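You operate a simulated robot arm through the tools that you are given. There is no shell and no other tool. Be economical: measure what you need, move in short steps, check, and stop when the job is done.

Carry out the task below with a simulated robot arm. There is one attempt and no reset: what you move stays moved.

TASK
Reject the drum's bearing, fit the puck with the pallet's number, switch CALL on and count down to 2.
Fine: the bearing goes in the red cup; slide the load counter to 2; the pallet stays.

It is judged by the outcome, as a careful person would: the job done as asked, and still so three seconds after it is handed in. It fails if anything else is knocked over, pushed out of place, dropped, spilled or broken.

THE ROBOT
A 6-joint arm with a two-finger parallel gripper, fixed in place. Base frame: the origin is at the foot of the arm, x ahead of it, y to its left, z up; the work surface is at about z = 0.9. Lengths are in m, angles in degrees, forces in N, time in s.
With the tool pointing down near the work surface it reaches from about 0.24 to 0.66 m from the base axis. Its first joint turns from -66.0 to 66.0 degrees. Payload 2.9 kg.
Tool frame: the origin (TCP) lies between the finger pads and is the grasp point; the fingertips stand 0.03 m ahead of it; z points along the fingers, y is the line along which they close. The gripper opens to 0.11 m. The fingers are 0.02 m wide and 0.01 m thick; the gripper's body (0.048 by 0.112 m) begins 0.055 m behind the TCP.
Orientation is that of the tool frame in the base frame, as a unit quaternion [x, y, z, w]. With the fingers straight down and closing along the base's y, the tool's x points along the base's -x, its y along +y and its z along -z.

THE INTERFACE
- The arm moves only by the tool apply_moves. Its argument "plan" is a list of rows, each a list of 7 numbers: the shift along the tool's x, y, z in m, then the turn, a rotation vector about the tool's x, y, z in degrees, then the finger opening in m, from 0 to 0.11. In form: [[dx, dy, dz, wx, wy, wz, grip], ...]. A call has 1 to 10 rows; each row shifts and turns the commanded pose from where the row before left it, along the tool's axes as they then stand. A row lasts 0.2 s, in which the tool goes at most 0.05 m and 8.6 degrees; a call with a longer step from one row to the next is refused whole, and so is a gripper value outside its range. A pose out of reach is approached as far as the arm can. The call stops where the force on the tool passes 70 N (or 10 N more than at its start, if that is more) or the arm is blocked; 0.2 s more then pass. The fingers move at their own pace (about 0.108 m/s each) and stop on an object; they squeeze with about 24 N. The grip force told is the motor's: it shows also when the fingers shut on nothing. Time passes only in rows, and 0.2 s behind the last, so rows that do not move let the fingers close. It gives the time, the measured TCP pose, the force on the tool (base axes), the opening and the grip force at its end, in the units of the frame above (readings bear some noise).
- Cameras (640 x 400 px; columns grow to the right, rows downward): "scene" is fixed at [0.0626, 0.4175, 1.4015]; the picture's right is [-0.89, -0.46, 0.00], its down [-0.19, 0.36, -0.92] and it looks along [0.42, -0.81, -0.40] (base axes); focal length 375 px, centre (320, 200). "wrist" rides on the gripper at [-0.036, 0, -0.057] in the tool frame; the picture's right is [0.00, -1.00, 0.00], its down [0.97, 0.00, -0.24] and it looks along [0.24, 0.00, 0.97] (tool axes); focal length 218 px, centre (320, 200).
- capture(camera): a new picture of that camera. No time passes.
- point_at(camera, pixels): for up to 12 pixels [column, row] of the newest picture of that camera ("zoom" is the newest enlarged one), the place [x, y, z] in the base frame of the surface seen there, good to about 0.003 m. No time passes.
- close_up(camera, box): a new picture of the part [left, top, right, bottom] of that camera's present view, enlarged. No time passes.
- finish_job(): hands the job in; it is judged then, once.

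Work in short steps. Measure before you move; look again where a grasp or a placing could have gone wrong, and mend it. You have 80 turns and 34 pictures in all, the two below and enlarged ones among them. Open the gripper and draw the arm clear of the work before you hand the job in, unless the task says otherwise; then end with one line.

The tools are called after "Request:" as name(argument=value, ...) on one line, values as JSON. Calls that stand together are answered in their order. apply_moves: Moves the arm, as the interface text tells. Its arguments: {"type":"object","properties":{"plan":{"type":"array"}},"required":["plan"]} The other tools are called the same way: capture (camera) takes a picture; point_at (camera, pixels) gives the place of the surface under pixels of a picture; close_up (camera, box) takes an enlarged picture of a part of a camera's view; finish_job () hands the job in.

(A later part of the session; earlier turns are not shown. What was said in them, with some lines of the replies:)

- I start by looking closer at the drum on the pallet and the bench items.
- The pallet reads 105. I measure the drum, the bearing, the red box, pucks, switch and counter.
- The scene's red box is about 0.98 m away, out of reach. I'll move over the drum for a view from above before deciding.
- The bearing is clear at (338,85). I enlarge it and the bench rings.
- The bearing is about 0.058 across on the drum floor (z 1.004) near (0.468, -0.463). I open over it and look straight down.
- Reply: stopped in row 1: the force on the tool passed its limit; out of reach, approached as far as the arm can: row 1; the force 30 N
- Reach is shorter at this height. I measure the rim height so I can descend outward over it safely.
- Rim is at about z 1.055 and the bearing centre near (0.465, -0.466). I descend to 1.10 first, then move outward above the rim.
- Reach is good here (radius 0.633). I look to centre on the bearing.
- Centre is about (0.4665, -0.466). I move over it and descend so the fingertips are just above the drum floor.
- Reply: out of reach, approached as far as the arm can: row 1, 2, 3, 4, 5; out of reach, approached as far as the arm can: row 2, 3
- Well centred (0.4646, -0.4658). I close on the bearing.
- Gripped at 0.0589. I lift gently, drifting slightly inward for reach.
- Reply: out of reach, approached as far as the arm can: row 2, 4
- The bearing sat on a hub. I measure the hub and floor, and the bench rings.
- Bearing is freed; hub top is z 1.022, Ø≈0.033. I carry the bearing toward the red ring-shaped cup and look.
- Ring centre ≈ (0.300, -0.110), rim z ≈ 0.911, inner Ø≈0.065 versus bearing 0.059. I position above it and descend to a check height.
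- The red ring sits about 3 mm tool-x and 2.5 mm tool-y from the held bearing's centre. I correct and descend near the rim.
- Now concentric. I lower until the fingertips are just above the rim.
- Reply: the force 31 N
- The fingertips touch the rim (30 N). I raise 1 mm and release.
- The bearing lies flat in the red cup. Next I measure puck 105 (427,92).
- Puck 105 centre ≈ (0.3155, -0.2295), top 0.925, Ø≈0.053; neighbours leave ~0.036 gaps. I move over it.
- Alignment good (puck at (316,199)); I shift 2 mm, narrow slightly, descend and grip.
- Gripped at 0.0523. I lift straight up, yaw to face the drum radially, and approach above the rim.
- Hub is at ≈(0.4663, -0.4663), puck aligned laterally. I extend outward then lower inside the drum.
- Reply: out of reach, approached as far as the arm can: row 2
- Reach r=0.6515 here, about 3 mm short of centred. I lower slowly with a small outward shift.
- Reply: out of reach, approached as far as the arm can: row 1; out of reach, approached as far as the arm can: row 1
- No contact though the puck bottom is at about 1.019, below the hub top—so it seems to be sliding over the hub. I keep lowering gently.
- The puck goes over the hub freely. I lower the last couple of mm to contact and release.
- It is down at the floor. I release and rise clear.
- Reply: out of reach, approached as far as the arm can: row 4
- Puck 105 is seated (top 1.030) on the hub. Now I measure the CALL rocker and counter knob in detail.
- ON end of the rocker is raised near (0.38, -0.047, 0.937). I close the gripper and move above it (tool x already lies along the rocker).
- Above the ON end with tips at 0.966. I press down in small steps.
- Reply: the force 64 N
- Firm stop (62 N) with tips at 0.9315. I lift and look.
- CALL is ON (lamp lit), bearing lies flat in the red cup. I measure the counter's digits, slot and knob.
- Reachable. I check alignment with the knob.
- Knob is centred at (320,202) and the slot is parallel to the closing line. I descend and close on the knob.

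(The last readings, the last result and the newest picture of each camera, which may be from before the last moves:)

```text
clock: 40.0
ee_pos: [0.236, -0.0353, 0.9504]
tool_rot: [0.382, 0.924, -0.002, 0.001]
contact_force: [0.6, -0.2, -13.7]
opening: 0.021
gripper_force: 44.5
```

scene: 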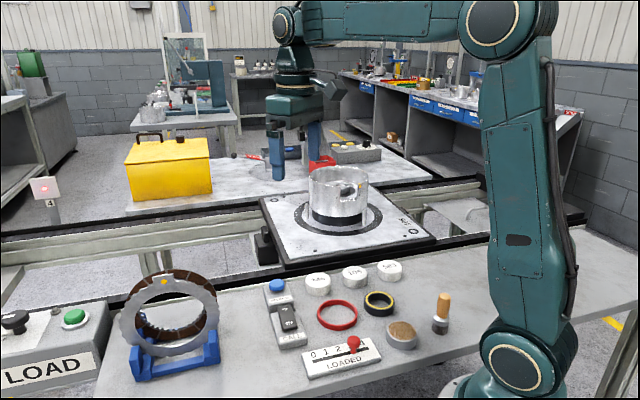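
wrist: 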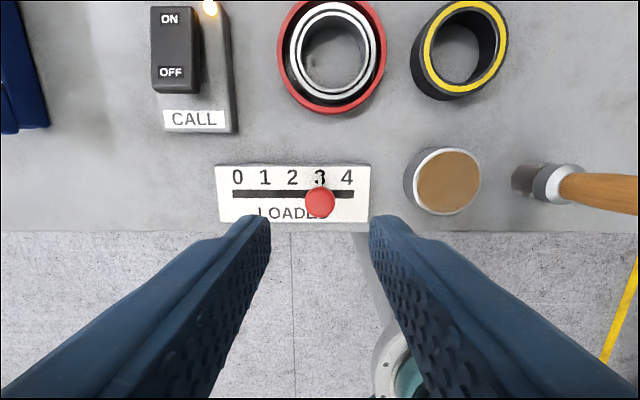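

Knob gripped (0.021). I slide it 22.5 mm toward 2.

Request:
apply_moves(plan=[[0, 0.0055, 0, 0, 0, 0, 0.01], [0, 0.0055, 0, 0, 0, 0, 0.01], [0, 0.0055, 0, 0, 0, 0, 0.01], [0, 0.006, 0, 0, 0, 0, 0.01], [0, 0, 0, 0, 0, 0, 0.01]])

```text
clock: 41.1
ee_pos: [0.2529, -0.0186, 0.9505]
tool_rot: [0.382, 0.924, 0.0, 0.003]
contact_force: [2.5, -3.2, 20.1]
opening: 0.0206
gripper_force: 45.6
```

Request:
apply_moves(plan=[[0, 0, 0, 0, 0, 0, 0.03], [0, 0, 0, 0, 0, 0, 0.04], [0, 0, -0.02, 0, 0, 0, 0.04], [0, 0, -0.03, 0, 0, 0, 0.04], [0, 0, -0.03, 0, 0, 0, 0.04], [0, -0.0225, 0, 0, 0, 0, 0.04], [0, 0, 0, 0, 0, 0, 0.04]])

Request:
capture(camera="wrist")

```text
clock: 42.8
ee_pos: [0.2348, -0.0336, 1.031]
tool_rot: [0.382, 0.924, 0.0, 0.003]
contact_force: [-0.3, 0.2, 0.4]
opening: 0.0401
gripper_force: 0.0
```

```text
2 pictures are left
```

wrist: 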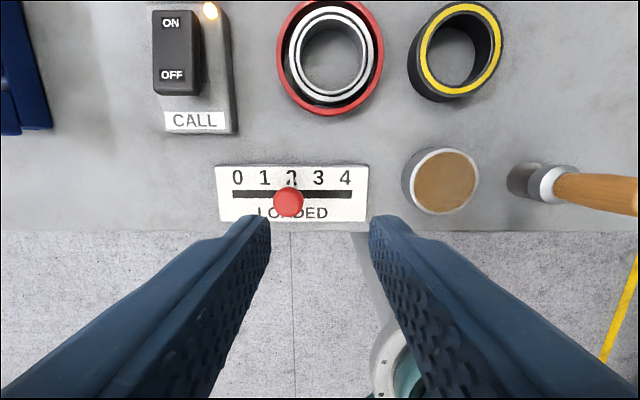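

The counter reads 2 (knob at (288,202) beneath digit "2"). I raise the arm clear, open, and take a final scene check.

Request:
apply_moves(plan=[[0, 0, -0.04, 0, 0, 0, 0.08], [-0.02, 0, -0.04, 0, 0, 0, 0.11], [-0.04, 0, -0.02, 0, 0, 0, 0.11], [-0.04, 0, -0.02, 0, 0, 0, 0.11], [-0.03, 0, -0.02, 0, 0, 0, 0.11], [0, 0, 0, 0, 0, 0, 0.11]])

Request:
capture(camera="scene")

```text
clock: 44.1
ee_pos: [0.3265, -0.1257, 1.1723]
tool_rot: [0.382, 0.924, 0.0, 0.001]
contact_force: [-0.2, -0.2, -0.2]
opening: 0.1102
gripper_force: 0.1
```

```text
1 pictures are left
```

scene: 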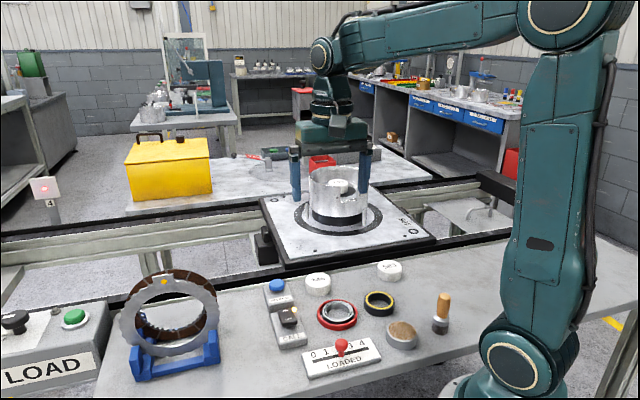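

Everything is in place: the pallet has not moved, the bearing is in the red cup, puck 105 is in the drum, CALL is on and the counter is at 2. I hand the job in.

Request:
finish_job()

```text
The job is handed in.
```

I handed the job in: the drum's bearing is in the red cup on the bench, puck 105 is on the drum's hub, CALL is on with its lamp lit, the load counter is at 2, and the pallet has not moved.
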